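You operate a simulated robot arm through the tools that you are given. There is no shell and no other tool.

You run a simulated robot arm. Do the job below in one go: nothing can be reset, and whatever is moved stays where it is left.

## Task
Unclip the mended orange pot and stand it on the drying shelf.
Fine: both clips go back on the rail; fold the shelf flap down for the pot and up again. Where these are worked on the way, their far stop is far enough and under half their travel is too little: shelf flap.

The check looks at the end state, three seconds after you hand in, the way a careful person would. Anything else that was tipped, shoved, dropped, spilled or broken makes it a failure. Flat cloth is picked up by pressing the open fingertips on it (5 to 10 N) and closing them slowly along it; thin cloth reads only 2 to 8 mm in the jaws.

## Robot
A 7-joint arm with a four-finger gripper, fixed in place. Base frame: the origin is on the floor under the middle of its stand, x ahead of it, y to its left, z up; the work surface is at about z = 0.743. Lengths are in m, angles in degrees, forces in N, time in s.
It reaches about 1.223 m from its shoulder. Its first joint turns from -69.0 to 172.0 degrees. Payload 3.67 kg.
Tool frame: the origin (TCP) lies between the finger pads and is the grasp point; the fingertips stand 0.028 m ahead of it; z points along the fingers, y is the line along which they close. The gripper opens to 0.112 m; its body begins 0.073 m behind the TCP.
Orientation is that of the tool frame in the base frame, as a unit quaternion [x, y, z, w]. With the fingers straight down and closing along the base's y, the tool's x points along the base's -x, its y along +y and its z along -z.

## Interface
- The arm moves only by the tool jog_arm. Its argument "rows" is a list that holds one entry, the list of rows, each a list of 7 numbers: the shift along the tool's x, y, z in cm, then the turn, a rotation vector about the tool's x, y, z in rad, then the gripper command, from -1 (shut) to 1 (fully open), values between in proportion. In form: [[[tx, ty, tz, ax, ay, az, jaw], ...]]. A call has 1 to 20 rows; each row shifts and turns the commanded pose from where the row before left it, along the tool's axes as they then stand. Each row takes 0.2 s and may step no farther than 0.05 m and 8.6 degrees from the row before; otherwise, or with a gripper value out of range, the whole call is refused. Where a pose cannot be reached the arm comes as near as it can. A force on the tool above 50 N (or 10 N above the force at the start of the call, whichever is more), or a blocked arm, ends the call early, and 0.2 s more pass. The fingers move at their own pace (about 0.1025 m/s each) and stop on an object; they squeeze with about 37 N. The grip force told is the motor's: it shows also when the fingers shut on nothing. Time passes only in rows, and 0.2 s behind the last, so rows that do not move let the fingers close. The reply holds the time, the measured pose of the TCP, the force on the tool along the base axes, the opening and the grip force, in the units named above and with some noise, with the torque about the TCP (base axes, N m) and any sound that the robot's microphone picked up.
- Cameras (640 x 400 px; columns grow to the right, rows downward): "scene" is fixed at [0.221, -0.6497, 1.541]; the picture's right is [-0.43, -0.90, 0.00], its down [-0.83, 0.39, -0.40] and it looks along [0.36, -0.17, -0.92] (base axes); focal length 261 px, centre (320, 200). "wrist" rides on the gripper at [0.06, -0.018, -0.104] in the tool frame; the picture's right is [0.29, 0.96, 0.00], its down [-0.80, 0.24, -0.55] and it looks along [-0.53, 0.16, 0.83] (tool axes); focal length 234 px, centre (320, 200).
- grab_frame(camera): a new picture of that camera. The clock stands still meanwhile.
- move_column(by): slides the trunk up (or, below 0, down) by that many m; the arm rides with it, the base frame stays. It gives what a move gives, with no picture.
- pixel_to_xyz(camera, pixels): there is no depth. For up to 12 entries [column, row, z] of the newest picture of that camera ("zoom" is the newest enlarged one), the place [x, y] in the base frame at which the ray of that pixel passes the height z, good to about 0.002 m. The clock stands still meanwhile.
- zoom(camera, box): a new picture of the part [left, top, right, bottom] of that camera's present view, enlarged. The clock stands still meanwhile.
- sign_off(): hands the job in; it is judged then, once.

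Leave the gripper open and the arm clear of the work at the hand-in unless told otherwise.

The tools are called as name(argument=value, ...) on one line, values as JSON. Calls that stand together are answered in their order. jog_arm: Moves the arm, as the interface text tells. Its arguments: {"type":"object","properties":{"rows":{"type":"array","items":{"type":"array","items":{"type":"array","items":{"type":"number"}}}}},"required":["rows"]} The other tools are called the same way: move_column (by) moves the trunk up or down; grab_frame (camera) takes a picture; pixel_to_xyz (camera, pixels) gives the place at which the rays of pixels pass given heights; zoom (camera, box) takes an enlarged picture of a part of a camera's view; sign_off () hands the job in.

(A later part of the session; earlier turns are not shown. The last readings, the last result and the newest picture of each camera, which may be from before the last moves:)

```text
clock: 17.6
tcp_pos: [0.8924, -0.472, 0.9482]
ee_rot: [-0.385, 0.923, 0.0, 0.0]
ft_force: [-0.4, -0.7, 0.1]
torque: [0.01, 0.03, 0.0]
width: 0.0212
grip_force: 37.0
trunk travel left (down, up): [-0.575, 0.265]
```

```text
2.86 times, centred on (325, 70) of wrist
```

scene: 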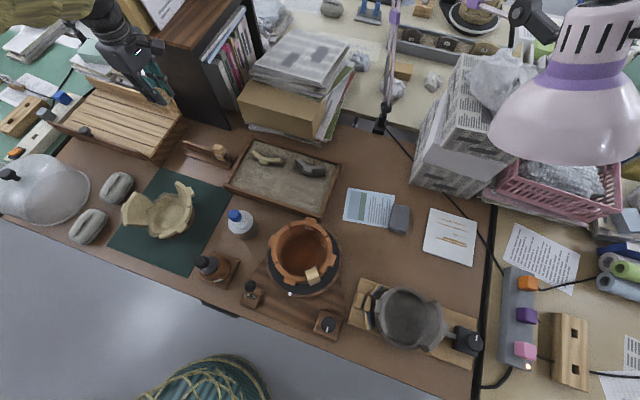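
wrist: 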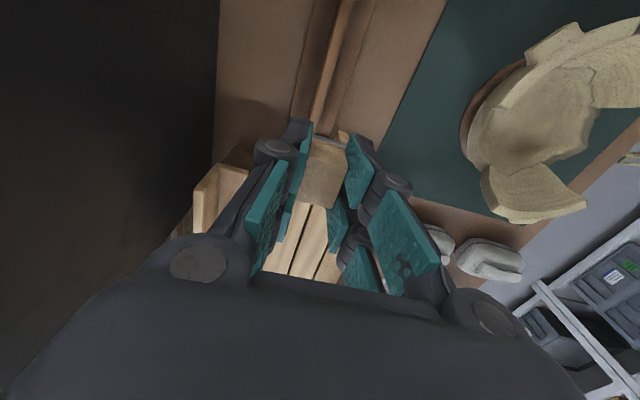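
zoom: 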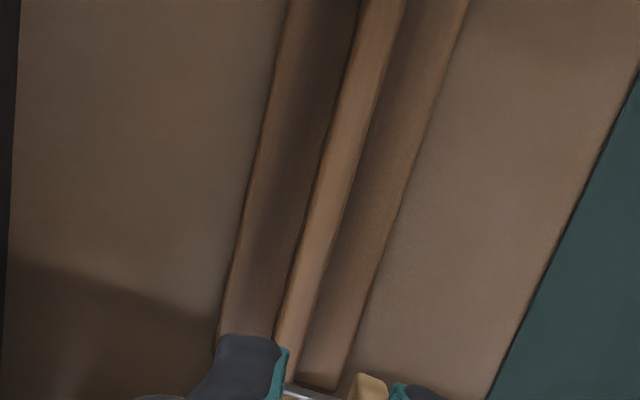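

pixel_to_xyz(camera="zoom", pixels=[[338, 100, 0.797], [376, 100, 0.797], [312, 200, 0.797], [347, 200, 0.797], [285, 300, 0.797], [319, 300, 0.797], [238, 245, 0.755], [372, 280, 0.755], [285, 20, 0.755], [463, 20, 0.755]])

zoom(camera="wrist", box=[300, 20, 350, 80])

```text
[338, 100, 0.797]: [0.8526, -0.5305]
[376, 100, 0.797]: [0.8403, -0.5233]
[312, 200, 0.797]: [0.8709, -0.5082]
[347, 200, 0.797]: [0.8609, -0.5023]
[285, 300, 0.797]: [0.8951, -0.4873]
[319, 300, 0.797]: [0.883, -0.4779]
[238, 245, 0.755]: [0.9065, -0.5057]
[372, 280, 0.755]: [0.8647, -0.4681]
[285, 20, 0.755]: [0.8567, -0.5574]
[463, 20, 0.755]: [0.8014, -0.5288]
```

```text
6.67 times, centred on (325, 50) of wrist
```

zoom: 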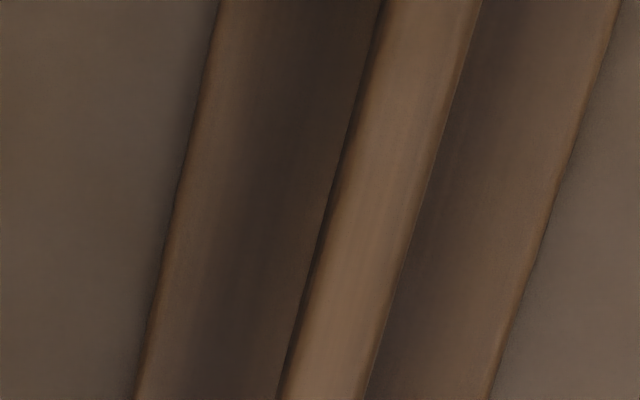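

The base edges and plate agree on a rail centre line about 5 mm further towards the bookcase than the TCP now is. I'll check the clip's legs in the scene view before correcting.

zoom(camera="scene", box=[150, 95, 220, 165])

```text
5.71 times, centred on (185, 130) of scene
```

zoom: 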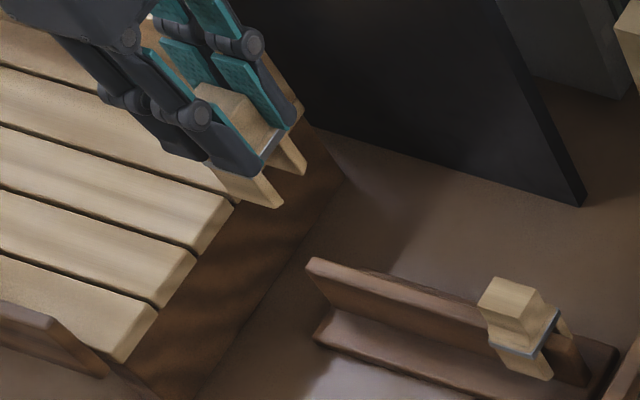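

pixel_to_xyz(camera="scene", pixels=[[225.6, 160.6, 0.76], [225.6, 160.6, 0.79], [178.5, 130.5, 0.85], [178.5, 130.5, 0.88], [182.4, 124.4, 0.85], [182.4, 124.4, 0.88], [182.5, 141.0, 0.797], [232, 156.5, 0.797]])

```text
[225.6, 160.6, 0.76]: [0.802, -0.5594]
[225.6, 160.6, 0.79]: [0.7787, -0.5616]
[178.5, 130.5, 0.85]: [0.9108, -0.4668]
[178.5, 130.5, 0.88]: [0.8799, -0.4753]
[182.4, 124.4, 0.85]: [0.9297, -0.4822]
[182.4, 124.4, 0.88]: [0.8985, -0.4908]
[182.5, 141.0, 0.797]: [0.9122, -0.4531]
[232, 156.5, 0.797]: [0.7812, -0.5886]
```

Both cameras put the rail plate centre at c≈0.970 along its normal, so I'll shift 5 mm towards the bookcase. Then I'll descend until the leg tips are just above the plate and look again.

jog_arm(rows=[[[0, -0.5, 0, 0, 0, 0, -1], [0, 0, 2.0, 0, 0, 0, -1], [0, 0, 2.0, 0, 0, 0, -1], [0, 0, 1.6, 0, 0, 0, -1], [0, 0, 0, 0, 0, 0, -1]]])

zoom(camera="scene", box=[160, 105, 240, 175])

zoom(camera="wrist", box=[240, 20, 400, 220])

```text
clock: 18.8
tcp_pos: [0.8953, -0.4766, 0.8922]
ee_rot: [-0.385, 0.923, 0.0, 0.0]
ft_force: [0.1, 0.2, -0.3]
torque: [-0.02, 0.01, 0.0]
width: 0.021
grip_force: 37.0
trunk travel left (down, up): [-0.575, 0.265]
```

```text
5.71 times, centred on (200, 140) of scene
```

zoom: 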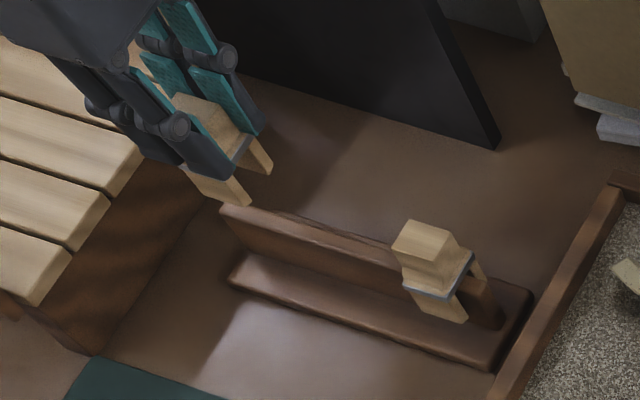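

```text
2.00 times, centred on (320, 120) of wrist
```

zoom: 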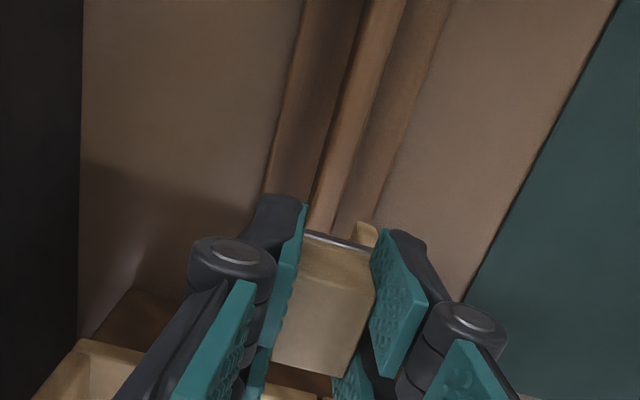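

pixel_to_xyz(camera="scene", pixels=[[187.4, 140.5, 0.8], [187.4, 140.5, 0.82], [187.4, 140.5, 0.84], [191.25, 135.1, 0.8], [191.25, 135.1, 0.82], [191.25, 135.1, 0.84], [184.9, 142.2, 0.797], [193, 131, 0.85]])

zoom(camera="scene", box=[170, 115, 220, 165])

```text
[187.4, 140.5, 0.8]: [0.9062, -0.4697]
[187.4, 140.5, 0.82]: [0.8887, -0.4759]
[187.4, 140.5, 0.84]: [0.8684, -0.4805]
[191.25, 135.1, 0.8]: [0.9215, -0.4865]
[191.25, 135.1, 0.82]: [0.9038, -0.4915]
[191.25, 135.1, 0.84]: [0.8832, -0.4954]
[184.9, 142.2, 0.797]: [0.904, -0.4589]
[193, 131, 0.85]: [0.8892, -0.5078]
```

```text
8.00 times, centred on (195, 140) of scene
```

zoom: 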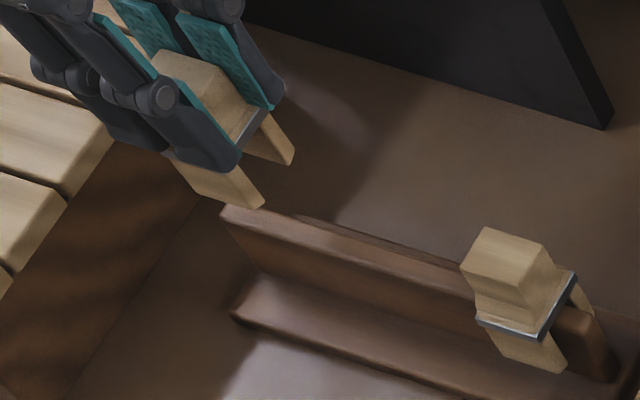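

The leg tips seem to be about 0.059 m below the TCP, so I'll recheck the rail clip's top height with the proper pixel (218,147).

pixel_to_xyz(camera="scene", pixels=[[217.9, 147.2, 0.81], [217.9, 147.2, 0.83], [217.9, 147.2, 0.85], [225.2, 156.1, 0.775], [225.2, 156.1, 0.79], [225.2, 156.1, 0.8], [183.1, 141.2, 0.78], [183.1, 141.2, 0.79], [183.1, 141.2, 0.8]])

```text
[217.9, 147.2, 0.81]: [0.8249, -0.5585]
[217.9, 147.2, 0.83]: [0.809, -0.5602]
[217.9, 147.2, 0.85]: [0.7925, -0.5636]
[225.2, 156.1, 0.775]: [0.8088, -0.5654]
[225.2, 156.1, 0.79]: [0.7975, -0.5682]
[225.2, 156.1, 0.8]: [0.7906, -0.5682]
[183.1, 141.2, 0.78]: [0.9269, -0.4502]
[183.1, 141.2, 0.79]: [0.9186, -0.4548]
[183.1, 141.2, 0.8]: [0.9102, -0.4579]
```

Now consistent: the clip is about 0.055 m tall and the rail clip top is at z≈0.83, so a seated clip means TCP≈0.834, with leg contact at TCP≈0.856. I'll go down to about 0.864 and check alignment.

jog_arm(rows=[[[0, 0, 1.0, 0, 0, 0, -1], [0, 0, 1.0, 0, 0, 0, -1], [0, 0, 0.8, 0, 0, 0, -1], [0, 0, 0, 0, 0, 0, -1]]])

zoom(camera="scene", box=[170, 115, 220, 165])

zoom(camera="wrist", box=[280, 50, 380, 150])

```text
clock: 19.8
tcp_pos: [0.896, -0.4756, 0.8636]
ee_rot: [-0.385, 0.923, 0.0, 0.0]
ft_force: [0.1, 0.2, 1.0]
torque: [-0.01, -0.01, 0.01]
width: 0.0211
grip_force: 36.9
trunk travel left (down, up): [-0.575, 0.265]
```

```text
8.00 times, centred on (195, 140) of scene
```

zoom: 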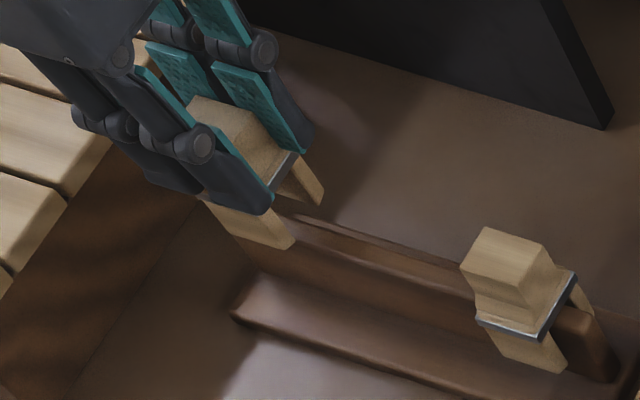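

```text
4.00 times, centred on (330, 100) of wrist
```

zoom: 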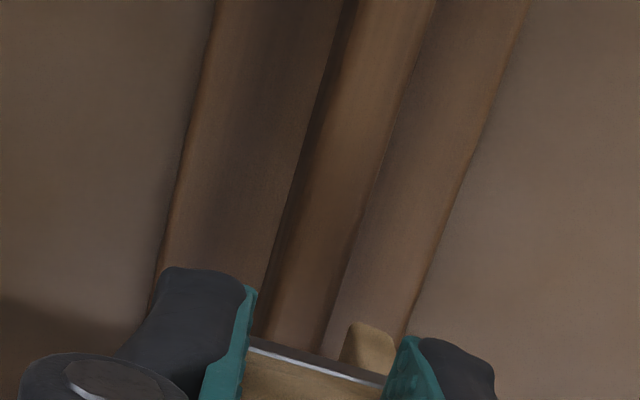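

pixel_to_xyz(camera="zoom", pixels=[[290, 200, 0.797], [376, 200, 0.797], [313, 100, 0.797], [405, 100, 0.797], [163, 270, 0.755], [415, 315, 0.755], [205, 60, 0.755], [513, 60, 0.755]])

zoom(camera="scene", box=[180, 125, 210, 150])

```text
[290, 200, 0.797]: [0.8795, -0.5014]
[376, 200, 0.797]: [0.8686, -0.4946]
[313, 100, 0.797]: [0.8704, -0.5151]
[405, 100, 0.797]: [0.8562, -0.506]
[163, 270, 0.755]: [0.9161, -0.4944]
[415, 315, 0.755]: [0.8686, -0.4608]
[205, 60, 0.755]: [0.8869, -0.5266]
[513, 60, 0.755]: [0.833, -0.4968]
```

```text
16.00 times, centred on (195, 138) of scene
```

zoom: 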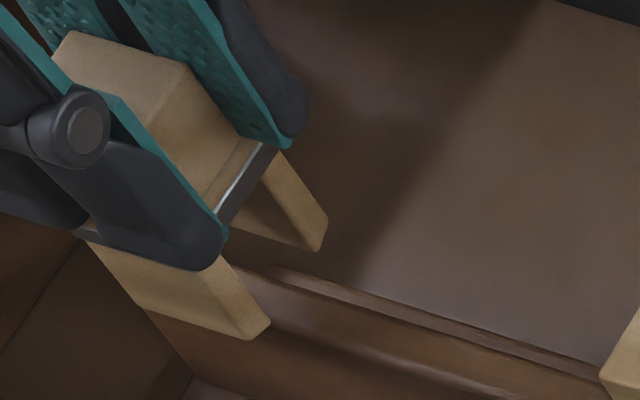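

The rail centre (c≈0.970) and TCP (c≈0.970) agree, and in the close scene zoom the legs sit either side of the plate. I'll push down in small steps.

jog_arm(rows=[[[0, 0, 0.4, 0, 0, 0, -1], [0, 0, 0.4, 0, 0, 0, -1], [0, 0, 0.4, 0, 0, 0, -1]]])

zoom(camera="scene", box=[180, 125, 220, 165])

```text
clock: 20.6
tcp_pos: [0.8977, -0.4762, 0.8523]
ee_rot: [-0.386, 0.923, 0.0, 0.0]
ft_force: [-0.4, 0.0, -0.4]
torque: [-0.02, -0.03, 0.01]
width: 0.0211
grip_force: 37.0
trunk travel left (down, up): [-0.575, 0.265]
```

```text
10.00 times, centred on (200, 145) of scene
```

zoom: 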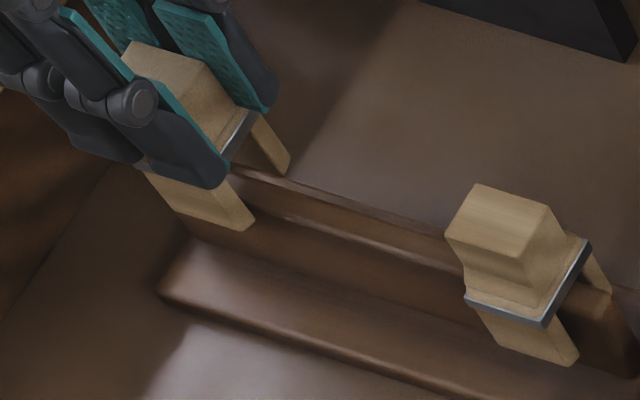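

The legs now straddle the plate with no force. I'll continue down towards TCP z≈0.836.

jog_arm(rows=[[[0, 0, 0.4, 0, 0, 0, -1], [0, 0, 0.4, 0, 0, 0, -1], [0, 0, 0.4, 0, 0, 0, -1]]])

zoom(camera="scene", box=[180, 125, 220, 165])

```text
clock: 21.4
tcp_pos: [0.8969, -0.476, 0.8404]
ee_rot: [-0.386, 0.923, 0.001, 0.0]
ft_force: [0.5, 0.7, 0.0]
torque: [0.0, -0.02, -0.03]
width: 0.021
grip_force: 36.7
trunk travel left (down, up): [-0.575, 0.265]
```

```text
10.00 times, centred on (200, 145) of scene
```

zoom: 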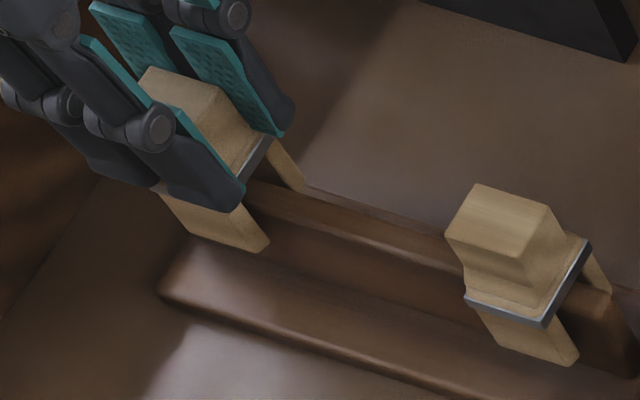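

Still free. A bit more, in 3 mm steps, until the band rests on the plate.

jog_arm(rows=[[[0, 0, 0.3, 0, 0, 0, -1], [0, 0, 0.3, 0, 0, 0, -1]]])

zoom(camera="scene", box=[180, 125, 220, 165])

```text
clock: 22.0
tcp_pos: [0.897, -0.4745, 0.8343]
ee_rot: [-0.384, 0.923, 0.001, 0.0]
ft_force: [-0.4, -0.4, -0.3]
torque: [0.03, 0.0, 0.01]
width: 0.021
grip_force: 36.8
trunk travel left (down, up): [-0.575, 0.265]
```

```text
10.00 times, centred on (200, 145) of scene
```

zoom: 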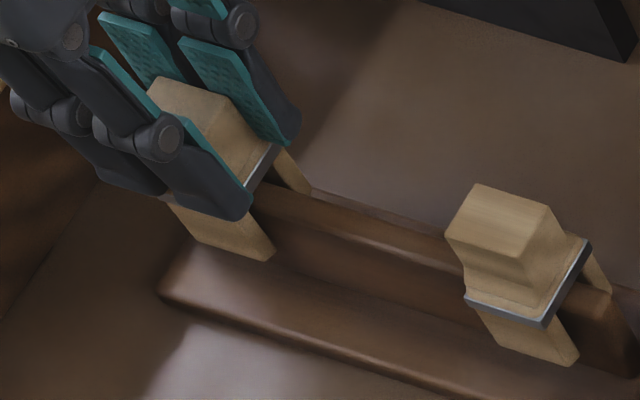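

jog_arm(rows=[[[0, 0, 0.25, 0, 0, 0, -1], [0, 0, 0.25, 0, 0, 0, -1]]])

zoom(camera="scene", box=[180, 125, 220, 165])

```text
clock: 22.6
tcp_pos: [0.8986, -0.4763, 0.8303]
ee_rot: [-0.385, 0.923, -0.001, 0.001]
ft_force: [1.6, -1.0, 10.3]
torque: [-0.05, -0.08, 0.02]
width: 0.0209
grip_force: 37.1
trunk travel left (down, up): [-0.575, 0.265]
```

```text
10.00 times, centred on (200, 145) of scene
```

zoom: 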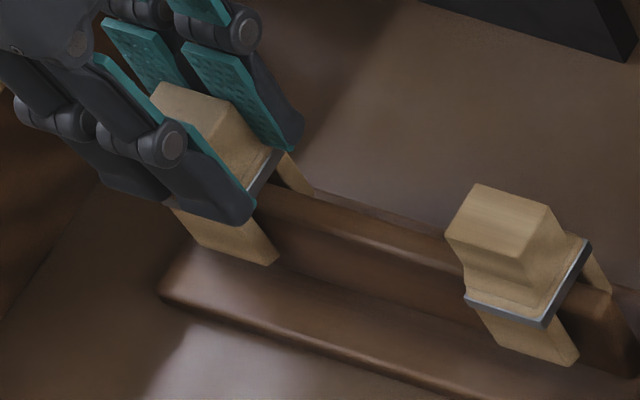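

There is now 10 N upward, so the clip is seated. I'll open the fingers partway (about 0.06 m) and rise straight up.

jog_arm(rows=[[[0, 0, -0.1, 0, 0, 0, -0.4], [0, 0, 0, 0, 0, 0, 0.0], [0, 0, 0, 0, 0, 0, 0.1], [0, 0, 0, 0, 0, 0, 0.1]]])

zoom(camera="scene", box=[170, 115, 230, 165])

grab_frame(camera="wrist")

```text
clock: 23.6
tcp_pos: [0.8981, -0.4759, 0.8287]
ee_rot: [-0.385, 0.923, 0.0, 0.0]
ft_force: [0.2, -0.8, 0.3]
torque: [-0.02, -0.02, 0.0]
width: 0.0616
grip_force: 0.1
trunk travel left (down, up): [-0.575, 0.265]
```

```text
8.00 times, centred on (200, 140) of scene
```

zoom: 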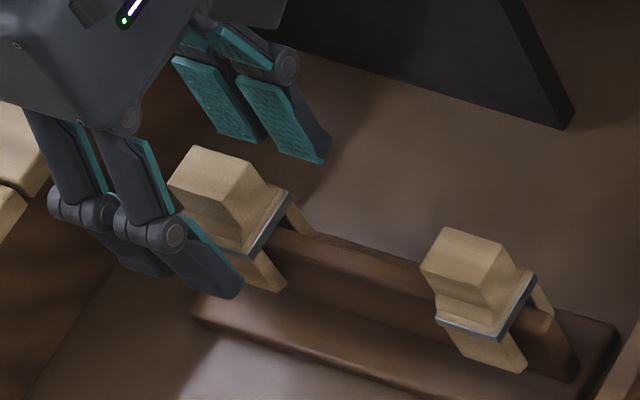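

```text
taken
```

wrist: 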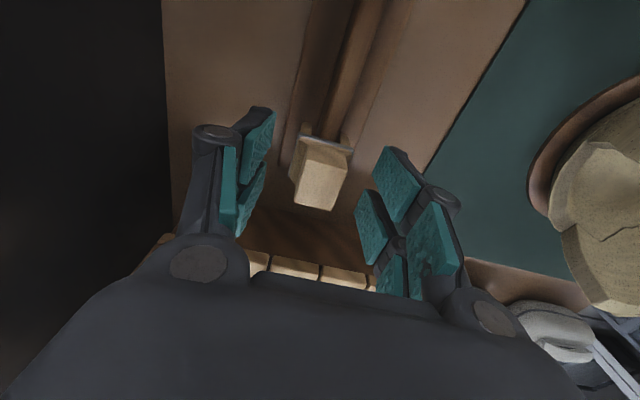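

Clip A sits upright on the rail. I'll rise straight up to z≈1.06, then travel back to clip B and turn so the fingers close along its radial direction (about 177°).

jog_arm(rows=[[[0, 0, -1.0, 0, 0, 0, 0.1], [0, 0, -3.0, 0, 0, 0, 0.1], [0, 0, -4.0, 0, 0, 0, 0.1], [0, 0, -4.0, 0, 0, 0, 0.1], [0, 0, -4.0, 0, 0, 0, 0.1], [0, 0, -4.0, 0, 0, 0, 0.1], [0, 0, -3.0, 0, 0, 0, 0.1]]])

jog_arm(rows=[[[4.26, 2.2, 0, 0, 0, 0, 1], [4.26, 2.2, 0, 0, 0, 0, 1], [4.26, 2.2, 0, 0, 0, 0, 1], [4.26, 2.2, 0, 0, 0, 0, 1], [4.26, 2.2, 0, 0, 0, 0, 1], [4.26, 2.2, 0, 0, 0, 0, 1], [4.26, 2.2, 0, 0, 0, 0, 1], [4.26, 2.2, 0, 0, 0, 0, 1], [4.26, 2.2, 0, 0, 0, 0, 1], [4.26, 2.2, 0, 0, 0, 0, 1], [4.26, 2.2, 0, 0, 0, 0, 1], [4.26, 2.2, 0, 0, 0, 0, 1], [4.26, 2.2, 0, 0, 0, 0, 1]]])

```text
clock: 25.2
tcp_pos: [0.8958, -0.4764, 1.06]
ee_rot: [-0.385, 0.923, 0.0, 0.0]
ft_force: [0.3, -0.4, 0.3]
torque: [0.0, 0.01, 0.01]
width: 0.0617
grip_force: 0.1
trunk travel left (down, up): [-0.575, 0.265]
```

```text
clock: 28.0
tcp_pos: [0.3032, -0.6709, 1.0593]
ee_rot: [-0.386, 0.923, 0.0, 0.001]
ft_force: [0.1, -0.3, 0.5]
torque: [0.03, -0.04, 0.03]
width: 0.112
grip_force: 0.1
trunk travel left (down, up): [-0.575, 0.265]
```

I'm above clip B at yaw 135°. Now I'll rotate about 40° in place at height and check the arm follows.

jog_arm(rows=[[[0, 0, 0, 0, 0, -0.12, 1], [0, 0, 0, 0, 0, -0.12, 1], [0, 0, 0, 0, 0, -0.12, 1], [0, 0, 0, 0, 0, -0.12, 1], [0, 0, 0, 0, 0, -0.12, 1], [0, 0, 0, 0, 0, -0.12, 1]]])

grab_frame(camera="wrist")

zoom(camera="scene", box=[130, 90, 250, 180])

```text
clock: 29.4
tcp_pos: [0.3037, -0.6674, 1.0583]
ee_rot: [-0.687, 0.727, -0.001, 0.0]
ft_force: [0.3, 0.3, 0.4]
torque: [0.02, 0.01, 0.01]
width: 0.1121
grip_force: 0.1
trunk travel left (down, up): [-0.575, 0.265]
```

```text
taken
```

wrist: 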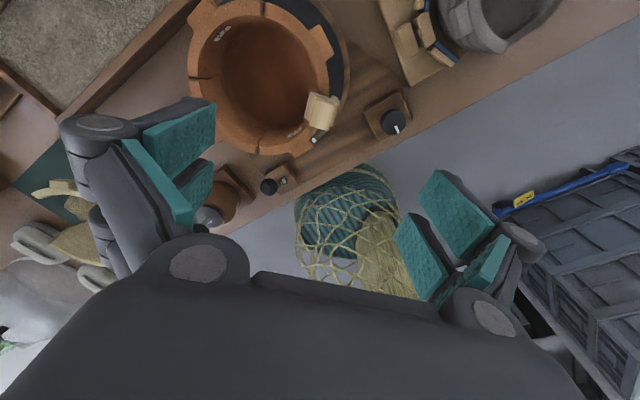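

```text
4.44 times, centred on (190, 135) of scene
```

zoom: 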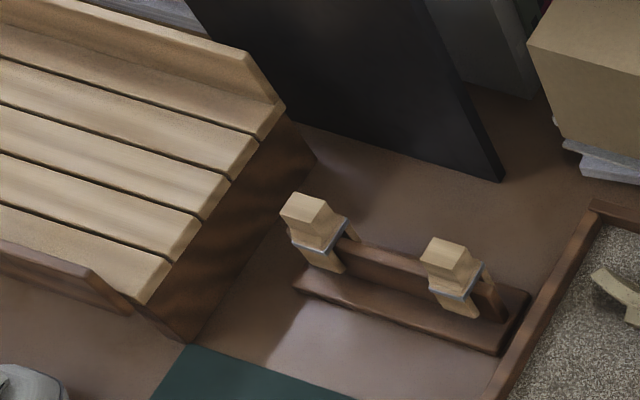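

Rotation worked (yaw ≈176.7°), and clip A sits neatly on the rail. Clip B is at wrist (320,111), so I'll zoom in to measure it.

zoom(camera="wrist", box=[290, 80, 350, 140])

```text
6.67 times, centred on (320, 110) of wrist
```

zoom: 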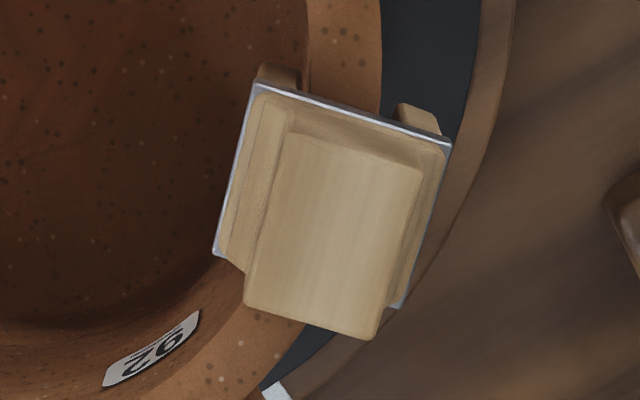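

pixel_to_xyz(camera="zoom", pixels=[[288, 135, 0.911], [424, 172, 0.911], [377, 338, 0.911], [246, 303, 0.911], [257, 83, 0.88], [450, 145, 0.88], [400, 305, 0.88], [214, 252, 0.88], [308, 50, 0.877], [382, 50, 0.877]])

```text
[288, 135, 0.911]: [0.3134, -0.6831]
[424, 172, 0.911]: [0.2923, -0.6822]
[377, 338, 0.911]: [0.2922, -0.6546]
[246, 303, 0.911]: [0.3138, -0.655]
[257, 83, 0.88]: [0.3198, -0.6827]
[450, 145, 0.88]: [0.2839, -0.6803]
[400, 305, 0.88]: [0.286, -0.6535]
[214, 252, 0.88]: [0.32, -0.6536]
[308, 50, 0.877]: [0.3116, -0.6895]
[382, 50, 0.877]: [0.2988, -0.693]
```

Clip B's head centre is (0.303,-0.669), straddle ≈178°, almost exactly under the TCP. I'll fine-tune and descend to z≈0.915 with open fingers.

jog_arm(rows=[[[0.13, 0.07, 0, 0, 0, -0.017, 1], [0, 0, 3.5, 0, 0, 0, 1], [0, 0, 3.5, 0, 0, 0, 1], [0, 0, 3.5, 0, 0, 0, 1], [0, 0, 2.5, 0, 0, 0, 1], [0, 0, 1.3, 0, 0, 0, 1], [0, 0, 0, 0, 0, 0, 1]]])

zoom(camera="wrist", box=[200, 100, 440, 280])

```text
clock: 31.0
tcp_pos: [0.3034, -0.6703, 0.9168]
ee_rot: [-0.693, 0.721, 0.0, 0.0]
ft_force: [-0.8, 0.2, -0.7]
torque: [-0.01, -0.03, -0.01]
width: 0.112
grip_force: 0.1
trunk travel left (down, up): [-0.575, 0.265]
```

```text
2.22 times, centred on (320, 190) of wrist
```

zoom: 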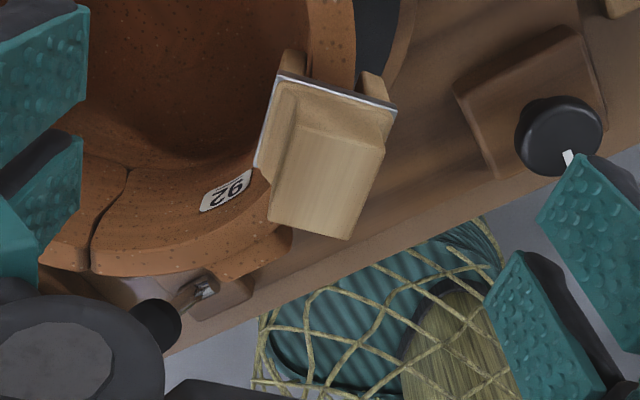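

Clip B is centred between the fingers, so I'll close on its head.

jog_arm(rows=[[[0, 0, 0, 0, 0, 0, 0.2], [0, 0, 0, 0, 0, 0, -0.2], [0, 0, 0, 0, 0, 0, -0.6], [0, 0, 0, 0, 0, 0, -1], [0, 0, 0, 0, 0, 0, -1]]])

zoom(camera="wrist", box=[200, 60, 440, 260])

```text
clock: 32.2
tcp_pos: [0.3036, -0.6692, 0.916]
ee_rot: [-0.692, 0.722, 0.0, 0.001]
ft_force: [0.4, 0.3, -0.3]
torque: [0.0, 0.05, 0.0]
width: 0.0209
grip_force: 37.2
trunk travel left (down, up): [-0.575, 0.265]
```

```text
2.00 times, centred on (320, 160) of wrist
```

zoom: 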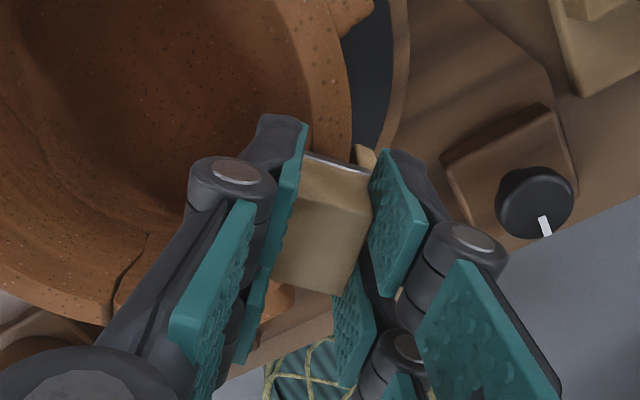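

Width is 0.0209 m, a good grip. I'll pull straight up slowly, then faster once it is clear.

jog_arm(rows=[[[0, 0, -0.2, 0, 0, 0, -1], [0, 0, -0.3, 0, 0, 0, -1], [0, 0, -0.4, 0, 0, 0, -1], [0, 0, -0.5, 0, 0, 0, -1], [0, 0, -0.6, 0, 0, 0, -1], [0, 0, -1.0, 0, 0, 0, -1]]])

zoom(camera="scene", box=[240, 200, 360, 310])

grab_frame(camera="wrist")

```text
clock: 33.6
tcp_pos: [0.3039, -0.6688, 0.9472]
ee_rot: [-0.692, 0.722, 0.0, -0.001]
ft_force: [0.3, 0.4, -1.1]
torque: [0.03, 0.01, 0.02]
width: 0.021
grip_force: 36.6
trunk travel left (down, up): [-0.575, 0.265]
```

```text
3.64 times, centred on (300, 255) of scene
```

zoom: 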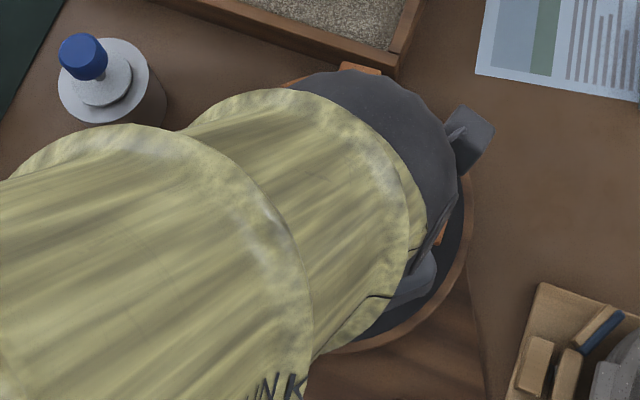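

```text
taken
```

wrist: 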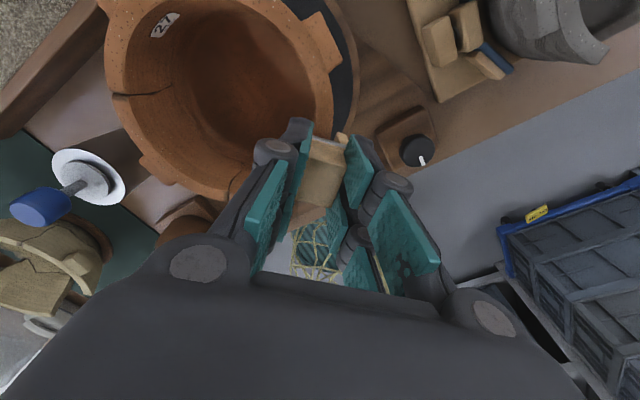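

Clip B is free and the pot is still. I'll rise to z≈1.06 and turn the tool back to 135°, then carry the clip to the rail gap around (0.8535,-0.518).

jog_arm(rows=[[[0, 0, -3.8, 0, 0, 0, -1], [0, 0, -3.8, 0, 0, 0, -1], [0, 0, -3.7, 0, 0, 0, -1], [0, 0, 0, 0, 0, 0.124, -1], [0, 0, 0, 0, 0, 0.124, -1], [0, 0, 0, 0, 0, 0.124, -1], [0, 0, 0, 0, 0, 0.124, -1], [0, 0, 0, 0, 0, 0.124, -1], [0, 0, 0, 0, 0, 0.124, -1], [0, 0, 0, 0, 0, 0, -1]]])

jog_arm(rows=[[[-4.1, -2.34, 0, 0, 0, 0, -1], [-4.1, -2.34, 0, 0, 0, 0, -1], [-4.1, -2.34, 0, 0, 0, 0, -1], [-4.1, -2.34, 0, 0, 0, 0, -1], [-4.1, -2.34, 0, 0, 0, 0, -1], [-4.1, -2.34, 0, 0, 0, 0, -1], [-4.1, -2.34, 0, 0, 0, 0, -1], [-4.1, -2.34, 0, 0, 0, 0, -1], [-4.1, -2.34, 0, 0, 0, 0, -1], [-4.1, -2.34, 0, 0, 0, 0, -1], [-4.1, -2.34, 0, 0, 0, 0, -1], [-4.1, -2.34, 0, 0, 0, 0, -1], [0, 0, 0, 0, 0, 0, -1]]])

grab_frame(camera="wrist")

grab_frame(camera="scene")

```text
clock: 35.8
tcp_pos: [0.3036, -0.6692, 1.0594]
ee_rot: [-0.382, 0.924, 0.0, 0.0]
ft_force: [-0.4, -0.6, -1.1]
torque: [0.03, -0.03, 0.0]
width: 0.0212
grip_force: 36.9
trunk travel left (down, up): [-0.575, 0.265]
```

```text
clock: 38.6
tcp_pos: [0.8506, -0.521, 1.0609]
ee_rot: [-0.382, 0.924, 0.001, 0.001]
ft_force: [-0.2, 0.9, -0.4]
torque: [-0.01, 0.01, 0.01]
width: 0.021
grip_force: 37.0
trunk travel left (down, up): [-0.575, 0.265]
```

```text
taken
```

wrist: 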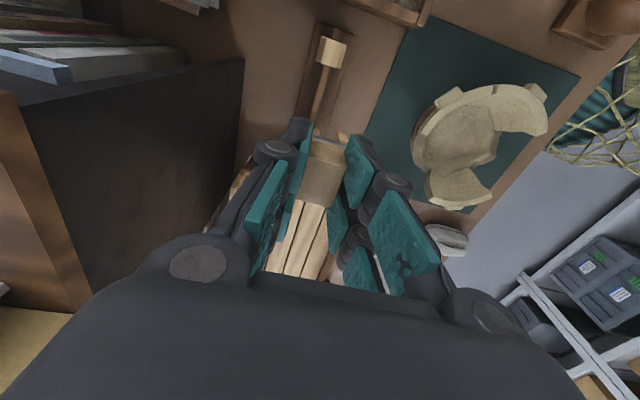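

```text
taken
```

scene: 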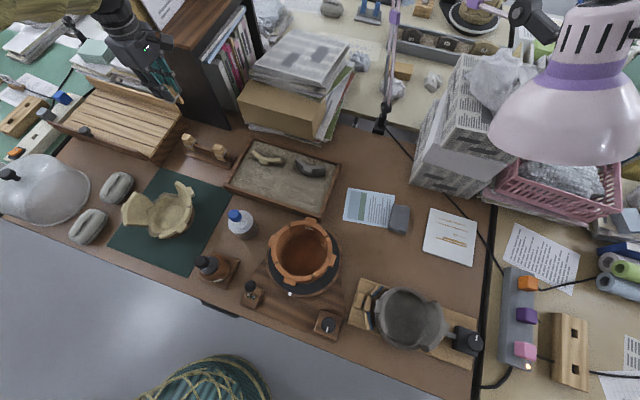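

TCP is at c≈0.970 as wanted. I'll shift 4 mm along the rail to sit midway between the other two clips and descend to z≈0.868 for a check.

jog_arm(rows=[[[-0.4, 0, 0, 0, 0, 0, -1], [0, 0, 4.0, 0, 0, 0, -1], [0, 0, 4.0, 0, 0, 0, -1], [0, 0, 4.0, 0, 0, 0, -1], [0, 0, 3.5, 0, 0, 0, -1], [0, 0, 2.5, 0, 0, 0, -1], [0, 0, 1.3, 0, 0, 0, -1], [0, 0, 0, 0, 0, 0, -1]]])

zoom(camera="scene", box=[180, 120, 230, 170])

zoom(camera="wrist", box=[280, 30, 380, 150])

```text
clock: 40.4
tcp_pos: [0.8518, -0.5186, 0.8668]
ee_rot: [-0.382, 0.924, 0.0, 0.0]
ft_force: [-0.2, -0.2, 0.0]
torque: [0.0, 0.0, 0.0]
width: 0.0209
grip_force: 37.1
trunk travel left (down, up): [-0.575, 0.265]
```

```text
8.00 times, centred on (205, 145) of scene
```

zoom: 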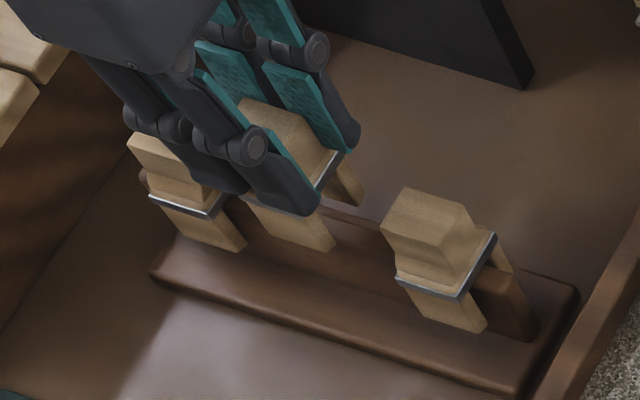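

```text
3.33 times, centred on (330, 90) of wrist
```

zoom: 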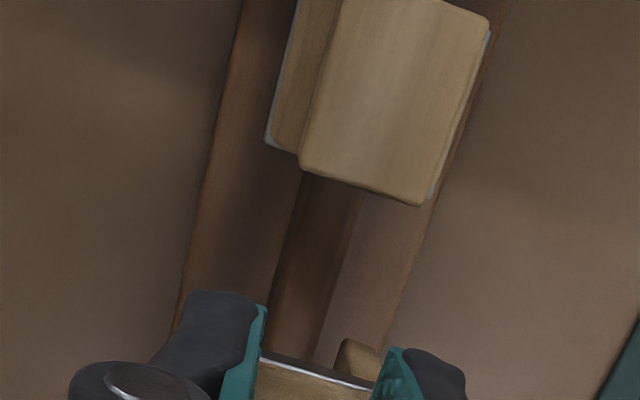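

There is clearance on both sides. I'll push down in steps while watching the force.

jog_arm(rows=[[[0, 0, 0.5, 0, 0, 0, -1], [0, 0, 0.5, 0, 0, 0, -1], [0, 0, 0.4, 0, 0, 0, -1], [0, 0, 0.4, 0, 0, 0, -1]]])

zoom(camera="scene", box=[180, 120, 230, 170])

```text
clock: 41.4
tcp_pos: [0.8533, -0.5191, 0.8488]
ee_rot: [-0.382, 0.924, -0.001, 0.0]
ft_force: [0.0, 0.3, 0.3]
torque: [-0.01, 0.03, -0.01]
width: 0.0207
grip_force: 37.1
trunk travel left (down, up): [-0.575, 0.265]
```

```text
8.00 times, centred on (205, 145) of scene
```

zoom: 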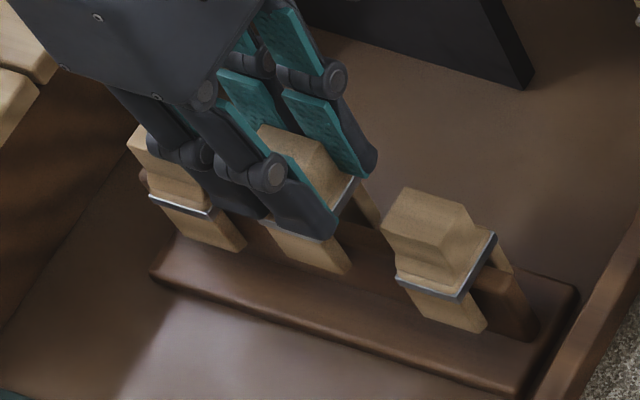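

jog_arm(rows=[[[0, 0, 0.4, 0, 0, 0, -1], [0, 0, 0.4, 0, 0, 0, -1], [0, 0, 0.3, 0, 0, 0, -1], [0, 0, 0.3, 0, 0, 0, -1]]])

zoom(camera="scene", box=[180, 120, 230, 170])

```text
clock: 42.4
tcp_pos: [0.8536, -0.519, 0.8343]
ee_rot: [-0.382, 0.924, 0.001, -0.001]
ft_force: [-0.7, 0.4, 1.1]
torque: [0.01, 0.02, -0.02]
width: 0.0211
grip_force: 37.1
trunk travel left (down, up): [-0.575, 0.265]
```

```text
8.00 times, centred on (205, 145) of scene
```

zoom: 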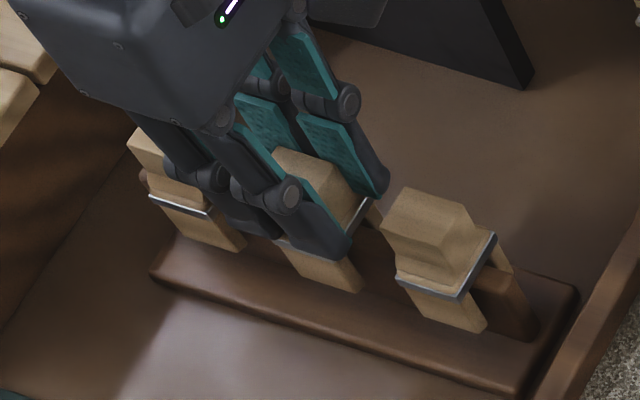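

The clip is straddling with a small upward force. A last few millimetres should seat it.

jog_arm(rows=[[[0, 0, 0.25, 0, 0, 0, -1], [0, 0, 0.2, 0, 0, 0, -1]]])

```text
clock: 43.0
tcp_pos: [0.8527, -0.518, 0.8337]
ee_rot: [-0.383, 0.924, 0.0, 0.001]
ft_force: [0.1, -0.7, 14.7]
torque: [-0.13, 0.15, 0.02]
width: 0.0207
grip_force: 36.9
trunk travel left (down, up): [-0.575, 0.265]
```

Seated, with 14.7 N of resistance. I'll release to about 0.06 m and check.

jog_arm(rows=[[[0, 0, -0.2, 0, 0, 0, -0.4], [0, 0, 0, 0, 0, 0, 0.0], [0, 0, 0, 0, 0, 0, 0.1], [0, 0, 0, 0, 0, 0, 0.1]]])

zoom(camera="scene", box=[180, 120, 230, 170])

grab_frame(camera="wrist")

```text
clock: 44.0
tcp_pos: [0.8523, -0.5181, 0.8324]
ee_rot: [-0.382, 0.924, 0.0, 0.001]
ft_force: [0.2, -0.9, -0.1]
torque: [-0.02, 0.01, 0.02]
width: 0.0617
grip_force: 0.1
trunk travel left (down, up): [-0.575, 0.265]
```

```text
8.00 times, centred on (205, 145) of scene
```

zoom: 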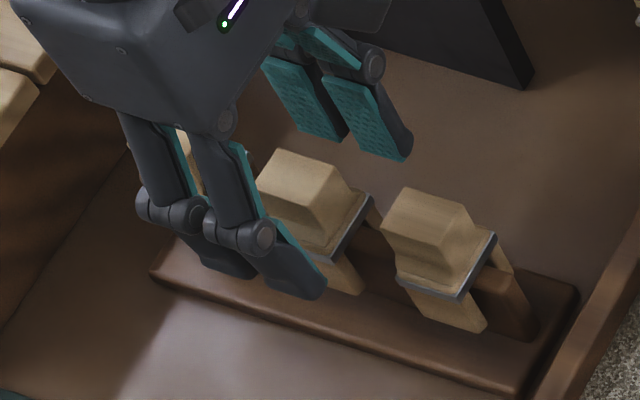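

```text
taken
```

wrist: 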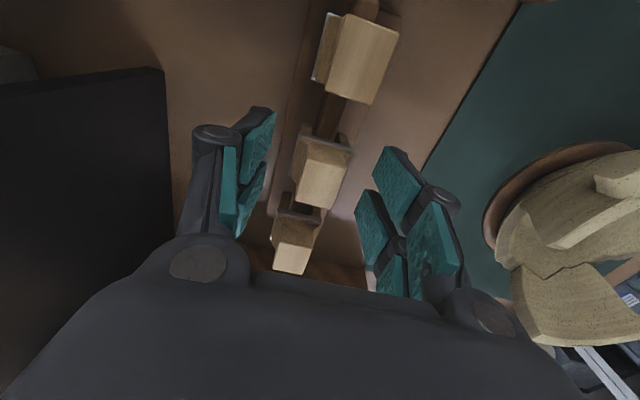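

All three clips are on the rail. I'll rise clear to z≈1.07, then swing to inspect the shelf flap and knob.

jog_arm(rows=[[[0, 0, -1.0, 0, 0, 0, 0.1], [0, 0, -3.0, 0, 0, 0, 0.1], [0, 0, -4.0, 0, 0, 0, 0.1], [0, 0, -4.0, 0, 0, 0, 0.1], [0, 0, -4.0, 0, 0, 0, 0.1], [0, 0, -4.0, 0, 0, 0, 0.1], [0, 0, -4.0, 0, 0, 0, 0.1], [0, 0, -4.0, 0, 0, 0, 0.1]]])

grab_frame(camera="wrist")

zoom(camera="scene", box=[40, 95, 120, 165])

zoom(camera="scene", box=[100, 90, 200, 180])

```text
clock: 45.8
tcp_pos: [0.8504, -0.5165, 1.1136]
ee_rot: [-0.383, 0.924, -0.001, 0.0]
ft_force: [-0.5, 0.2, 0.1]
torque: [-0.02, 0.01, -0.01]
width: 0.0616
grip_force: 0.2
trunk travel left (down, up): [-0.575, 0.265]
```

```text
taken
```

wrist: 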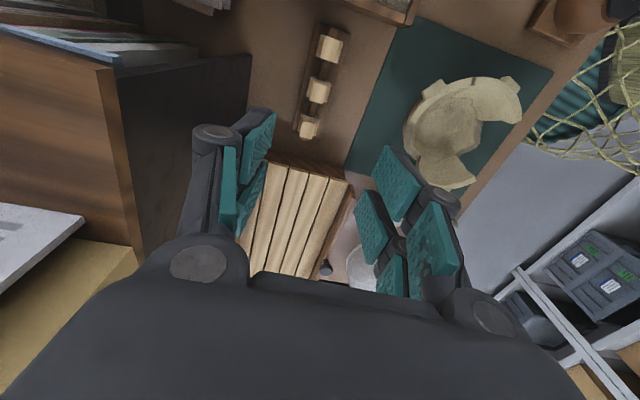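

```text
5.71 times, centred on (80, 130) of scene
```

zoom: 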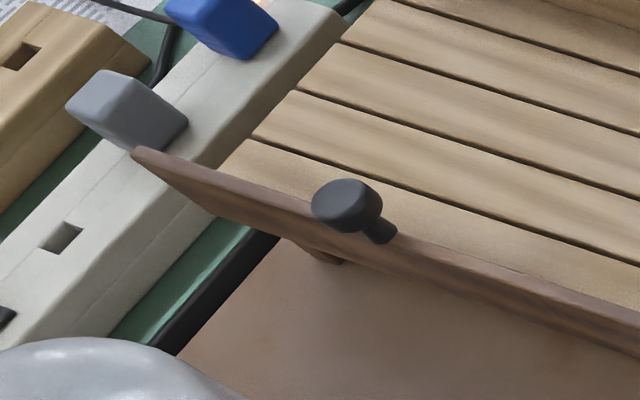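

```text
4.44 times, centred on (150, 135) of scene
```

zoom: 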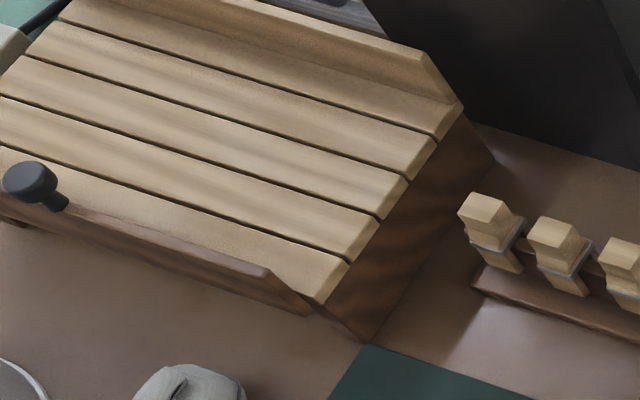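

The flap runs along the shelf front with a black knob on top. I'll go round to the front side at safe height and turn the camera to look at it squarely.

jog_arm(rows=[[[-3.95, 2.71, 0, 0, 0, 0, 0.1], [-3.95, 2.71, 0, 0, 0, 0, 0.1], [-3.95, 2.71, 0, 0, 0, 0, 0.1], [-3.95, 2.71, 0, 0, 0, 0, 0.1], [-3.95, 2.71, 0, 0, 0, 0, 0.1], [-3.95, 2.71, 0, 0, 0, 0, 0.1], [-3.95, 2.71, 0, 0, 0, 0, 0.1], [-3.95, 2.71, 0, 0, 0, 0, 0.1]]])

jog_arm(rows=[[[0, 0, 0, 0, 0, 0.143, 0.1], [0, 0, 0, 0, 0, 0.143, 0.1], [0, 0, 0, 0, 0, 0.143, 0.1], [0, 0, 0, 0, 0, 0.143, 0.1], [0, 0, 0, 0, 0, 0.143, 0.1], [0, 0, 0, 0, 0, 0.143, 0.1], [0, 0, 0, 0, 0, 0.143, 0.1], [0, 0, 0, 0, 0, 0.143, 0.1], [0, 0, 0, 0, 0, 0.143, 0.1], [0, 0, 0, 0, 0, 0.143, 0.1], [0, 0, 0, 0, 0, 0.143, 0.1]]])

grab_frame(camera="wrist")

```text
clock: 47.6
tcp_pos: [0.9247, -0.1392, 1.1111]
ee_rot: [-0.382, 0.924, 0.0, -0.001]
ft_force: [-0.2, 0.8, 0.8]
torque: [-0.03, 0.04, 0.0]
width: 0.0615
grip_force: 0.1
trunk travel left (down, up): [-0.575, 0.265]
```

```text
clock: 50.0
tcp_pos: [0.9237, -0.141, 1.1125]
ee_rot: [0.384, 0.923, 0.0, 0.0]
ft_force: [0.4, 0.4, 0.5]
torque: [-0.02, 0.04, 0.0]
width: 0.0614
grip_force: 0.1
trunk travel left (down, up): [-0.575, 0.265]
```

```text
taken
```

wrist: 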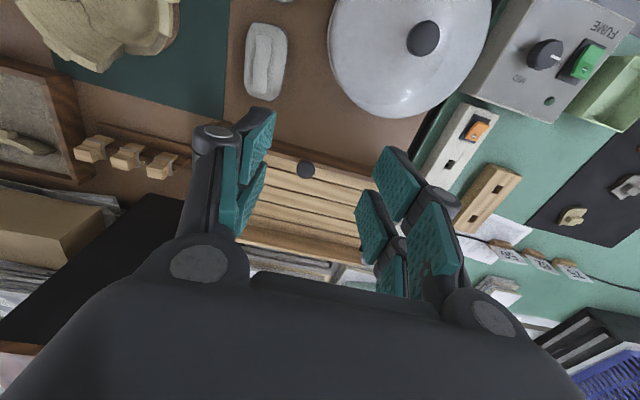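

The wrist now faces the shelf front, with the knob at (306,170). I'll zoom in on the flap.

zoom(camera="wrist", box=[230, 100, 400, 280])

zoom(camera="wrist", box=[275, 135, 345, 205])

pixel_to_xyz(camera="wrist", pixels=[[306, 170, 0.84], [306, 170, 0.88], [424, 38, 0.85], [424, 38, 0.95], [266, 60, 0.743], [390, 110, 0.76], [330, 40, 0.76], [266, 95, 0.743], [250, 25, 0.743]])

```text
2.22 times, centred on (315, 190) of wrist
```

zoom: 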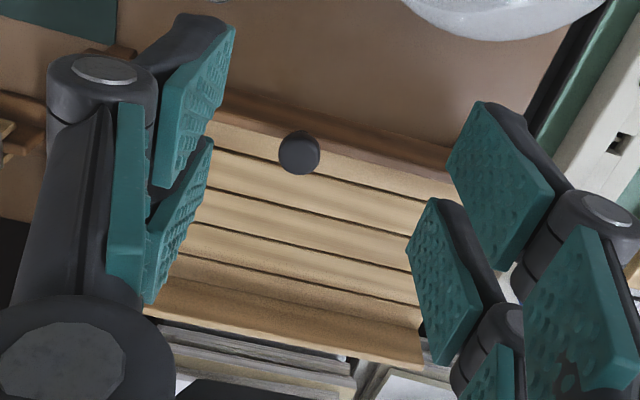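

```text
5.71 times, centred on (310, 170) of wrist
```

zoom: 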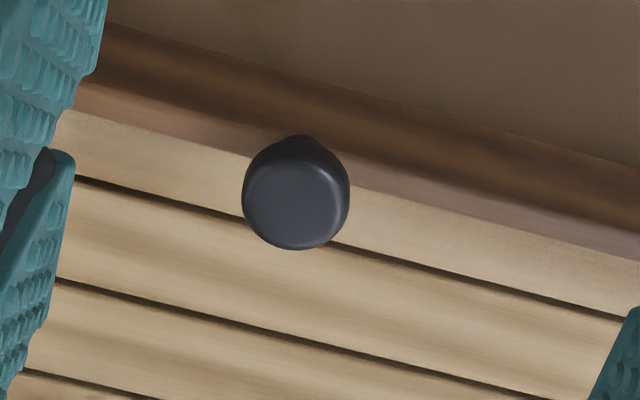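

```text
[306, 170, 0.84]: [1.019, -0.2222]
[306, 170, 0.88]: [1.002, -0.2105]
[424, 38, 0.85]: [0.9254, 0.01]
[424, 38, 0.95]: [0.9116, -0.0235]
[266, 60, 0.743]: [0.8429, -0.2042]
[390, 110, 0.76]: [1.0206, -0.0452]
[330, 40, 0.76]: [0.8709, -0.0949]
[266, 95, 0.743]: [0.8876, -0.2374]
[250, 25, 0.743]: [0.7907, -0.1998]
```

The knob head centre is about (1.000,-0.2095,0.885). I want a side-on look at the flap's cross-section to find its hinge and tilt, so I'll move back, turn to look along the shelf front, and pitch the camera.

jog_arm(rows=[[[-1.53, -4.48, 0, 0, 0, 0, 0.1], [-1.53, -4.48, 0, 0, 0, 0, 0.1], [-1.53, -4.48, 0, 0, 0, 0, 0.1], [-1.53, -4.48, 0, 0, 0, 0, 0.1], [-1.53, -4.48, 0, 0, 0, 0, 0.1], [-1.53, -4.48, 0, 0, 0, 0, 0.1], [-1.53, -4.48, 0, 0, 0, 0, 0.1], [0, 0, 0, 0, 0, -0.143, 0.1], [0, 0, 0, 0, 0, -0.143, 0.1], [0, 0, 0, 0, 0, -0.143, 0.1], [0, 0, 0, 0, 0, -0.143, 0.1], [0, 0, 0, 0, 0, -0.143, 0.1], [0, 0, 0, 0, 0, -0.143, 0.1], [0, 0, 0, 0, 0, -0.143, 0.1], [0, 0, 0, 0, 0, -0.143, 0.1], [0, 0, 0, 0, 0, -0.143, 0.1], [0, 0, 0, 0, 0, -0.143, 0.1], [0, 0, 0, 0, 0, -0.143, 0.1]]])

jog_arm(rows=[[[0, 0, 3.0, 0, 0, 0, 0.1], [0, 0, 3.0, 0, 0, 0, 0.1], [0, 0, 3.0, 0, 0, 0, 0.1], [0, 0, 3.0, 0, 0, 0, 0.1], [0, 0, 3.0, 0, 0, 0, 0.1], [0, 0, 0, 0, -0.13, 0, 0.1], [0, 0, 0, 0, -0.13, 0, 0.1], [0, 0, 0, 0, -0.13, 0, 0.1], [0, 0, 0, 0, -0.13, 0, 0.1]]])

grab_frame(camera="wrist")

```text
clock: 53.8
tcp_pos: [0.7771, -0.4388, 1.1123]
ee_rot: [-0.384, 0.923, 0.0, 0.0]
ft_force: [0.6, 0.3, -0.4]
torque: [0.01, 0.0, 0.0]
width: 0.0617
grip_force: 0.1
trunk travel left (down, up): [-0.575, 0.265]
```

```text
clock: 55.8
tcp_pos: [0.7778, -0.4399, 0.962]
ee_rot: [-0.369, 0.892, 0.101, 0.24]
ft_force: [0.6, -0.7, 0.2]
torque: [-0.01, 0.01, 0.01]
width: 0.0617
grip_force: 0.0
trunk travel left (down, up): [-0.575, 0.265]
```

```text
taken
```

wrist: 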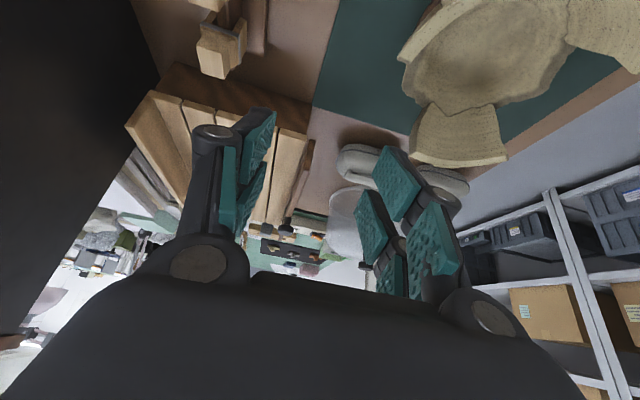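

I now see the shelf end on, with the flap's edge near (305,170). Zooming there.

zoom(camera="wrist", box=[260, 110, 360, 250])

zoom(camera="wrist", box=[120, 60, 330, 250])

```text
2.86 times, centred on (310, 180) of wrist
```

zoom: 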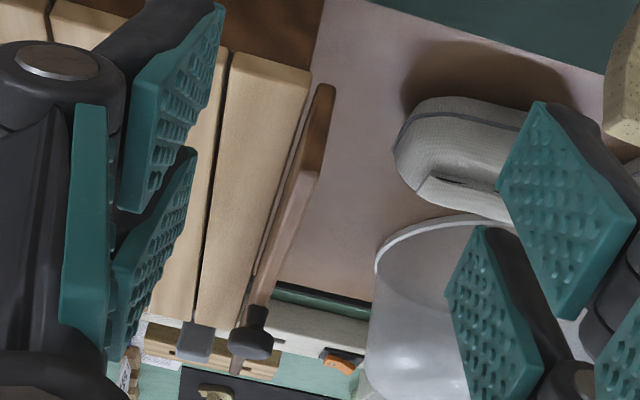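

```text
2.11 times, centred on (225, 155) of wrist
```

zoom: 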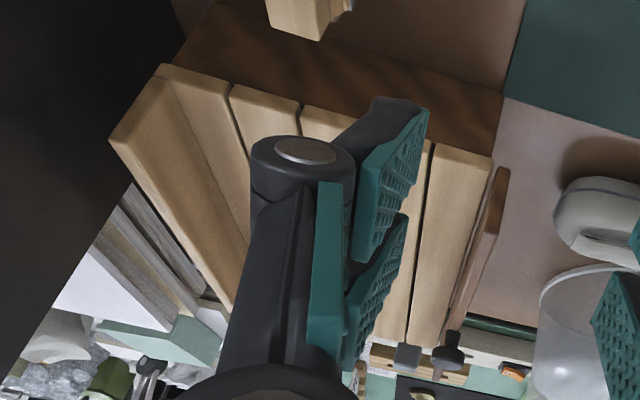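

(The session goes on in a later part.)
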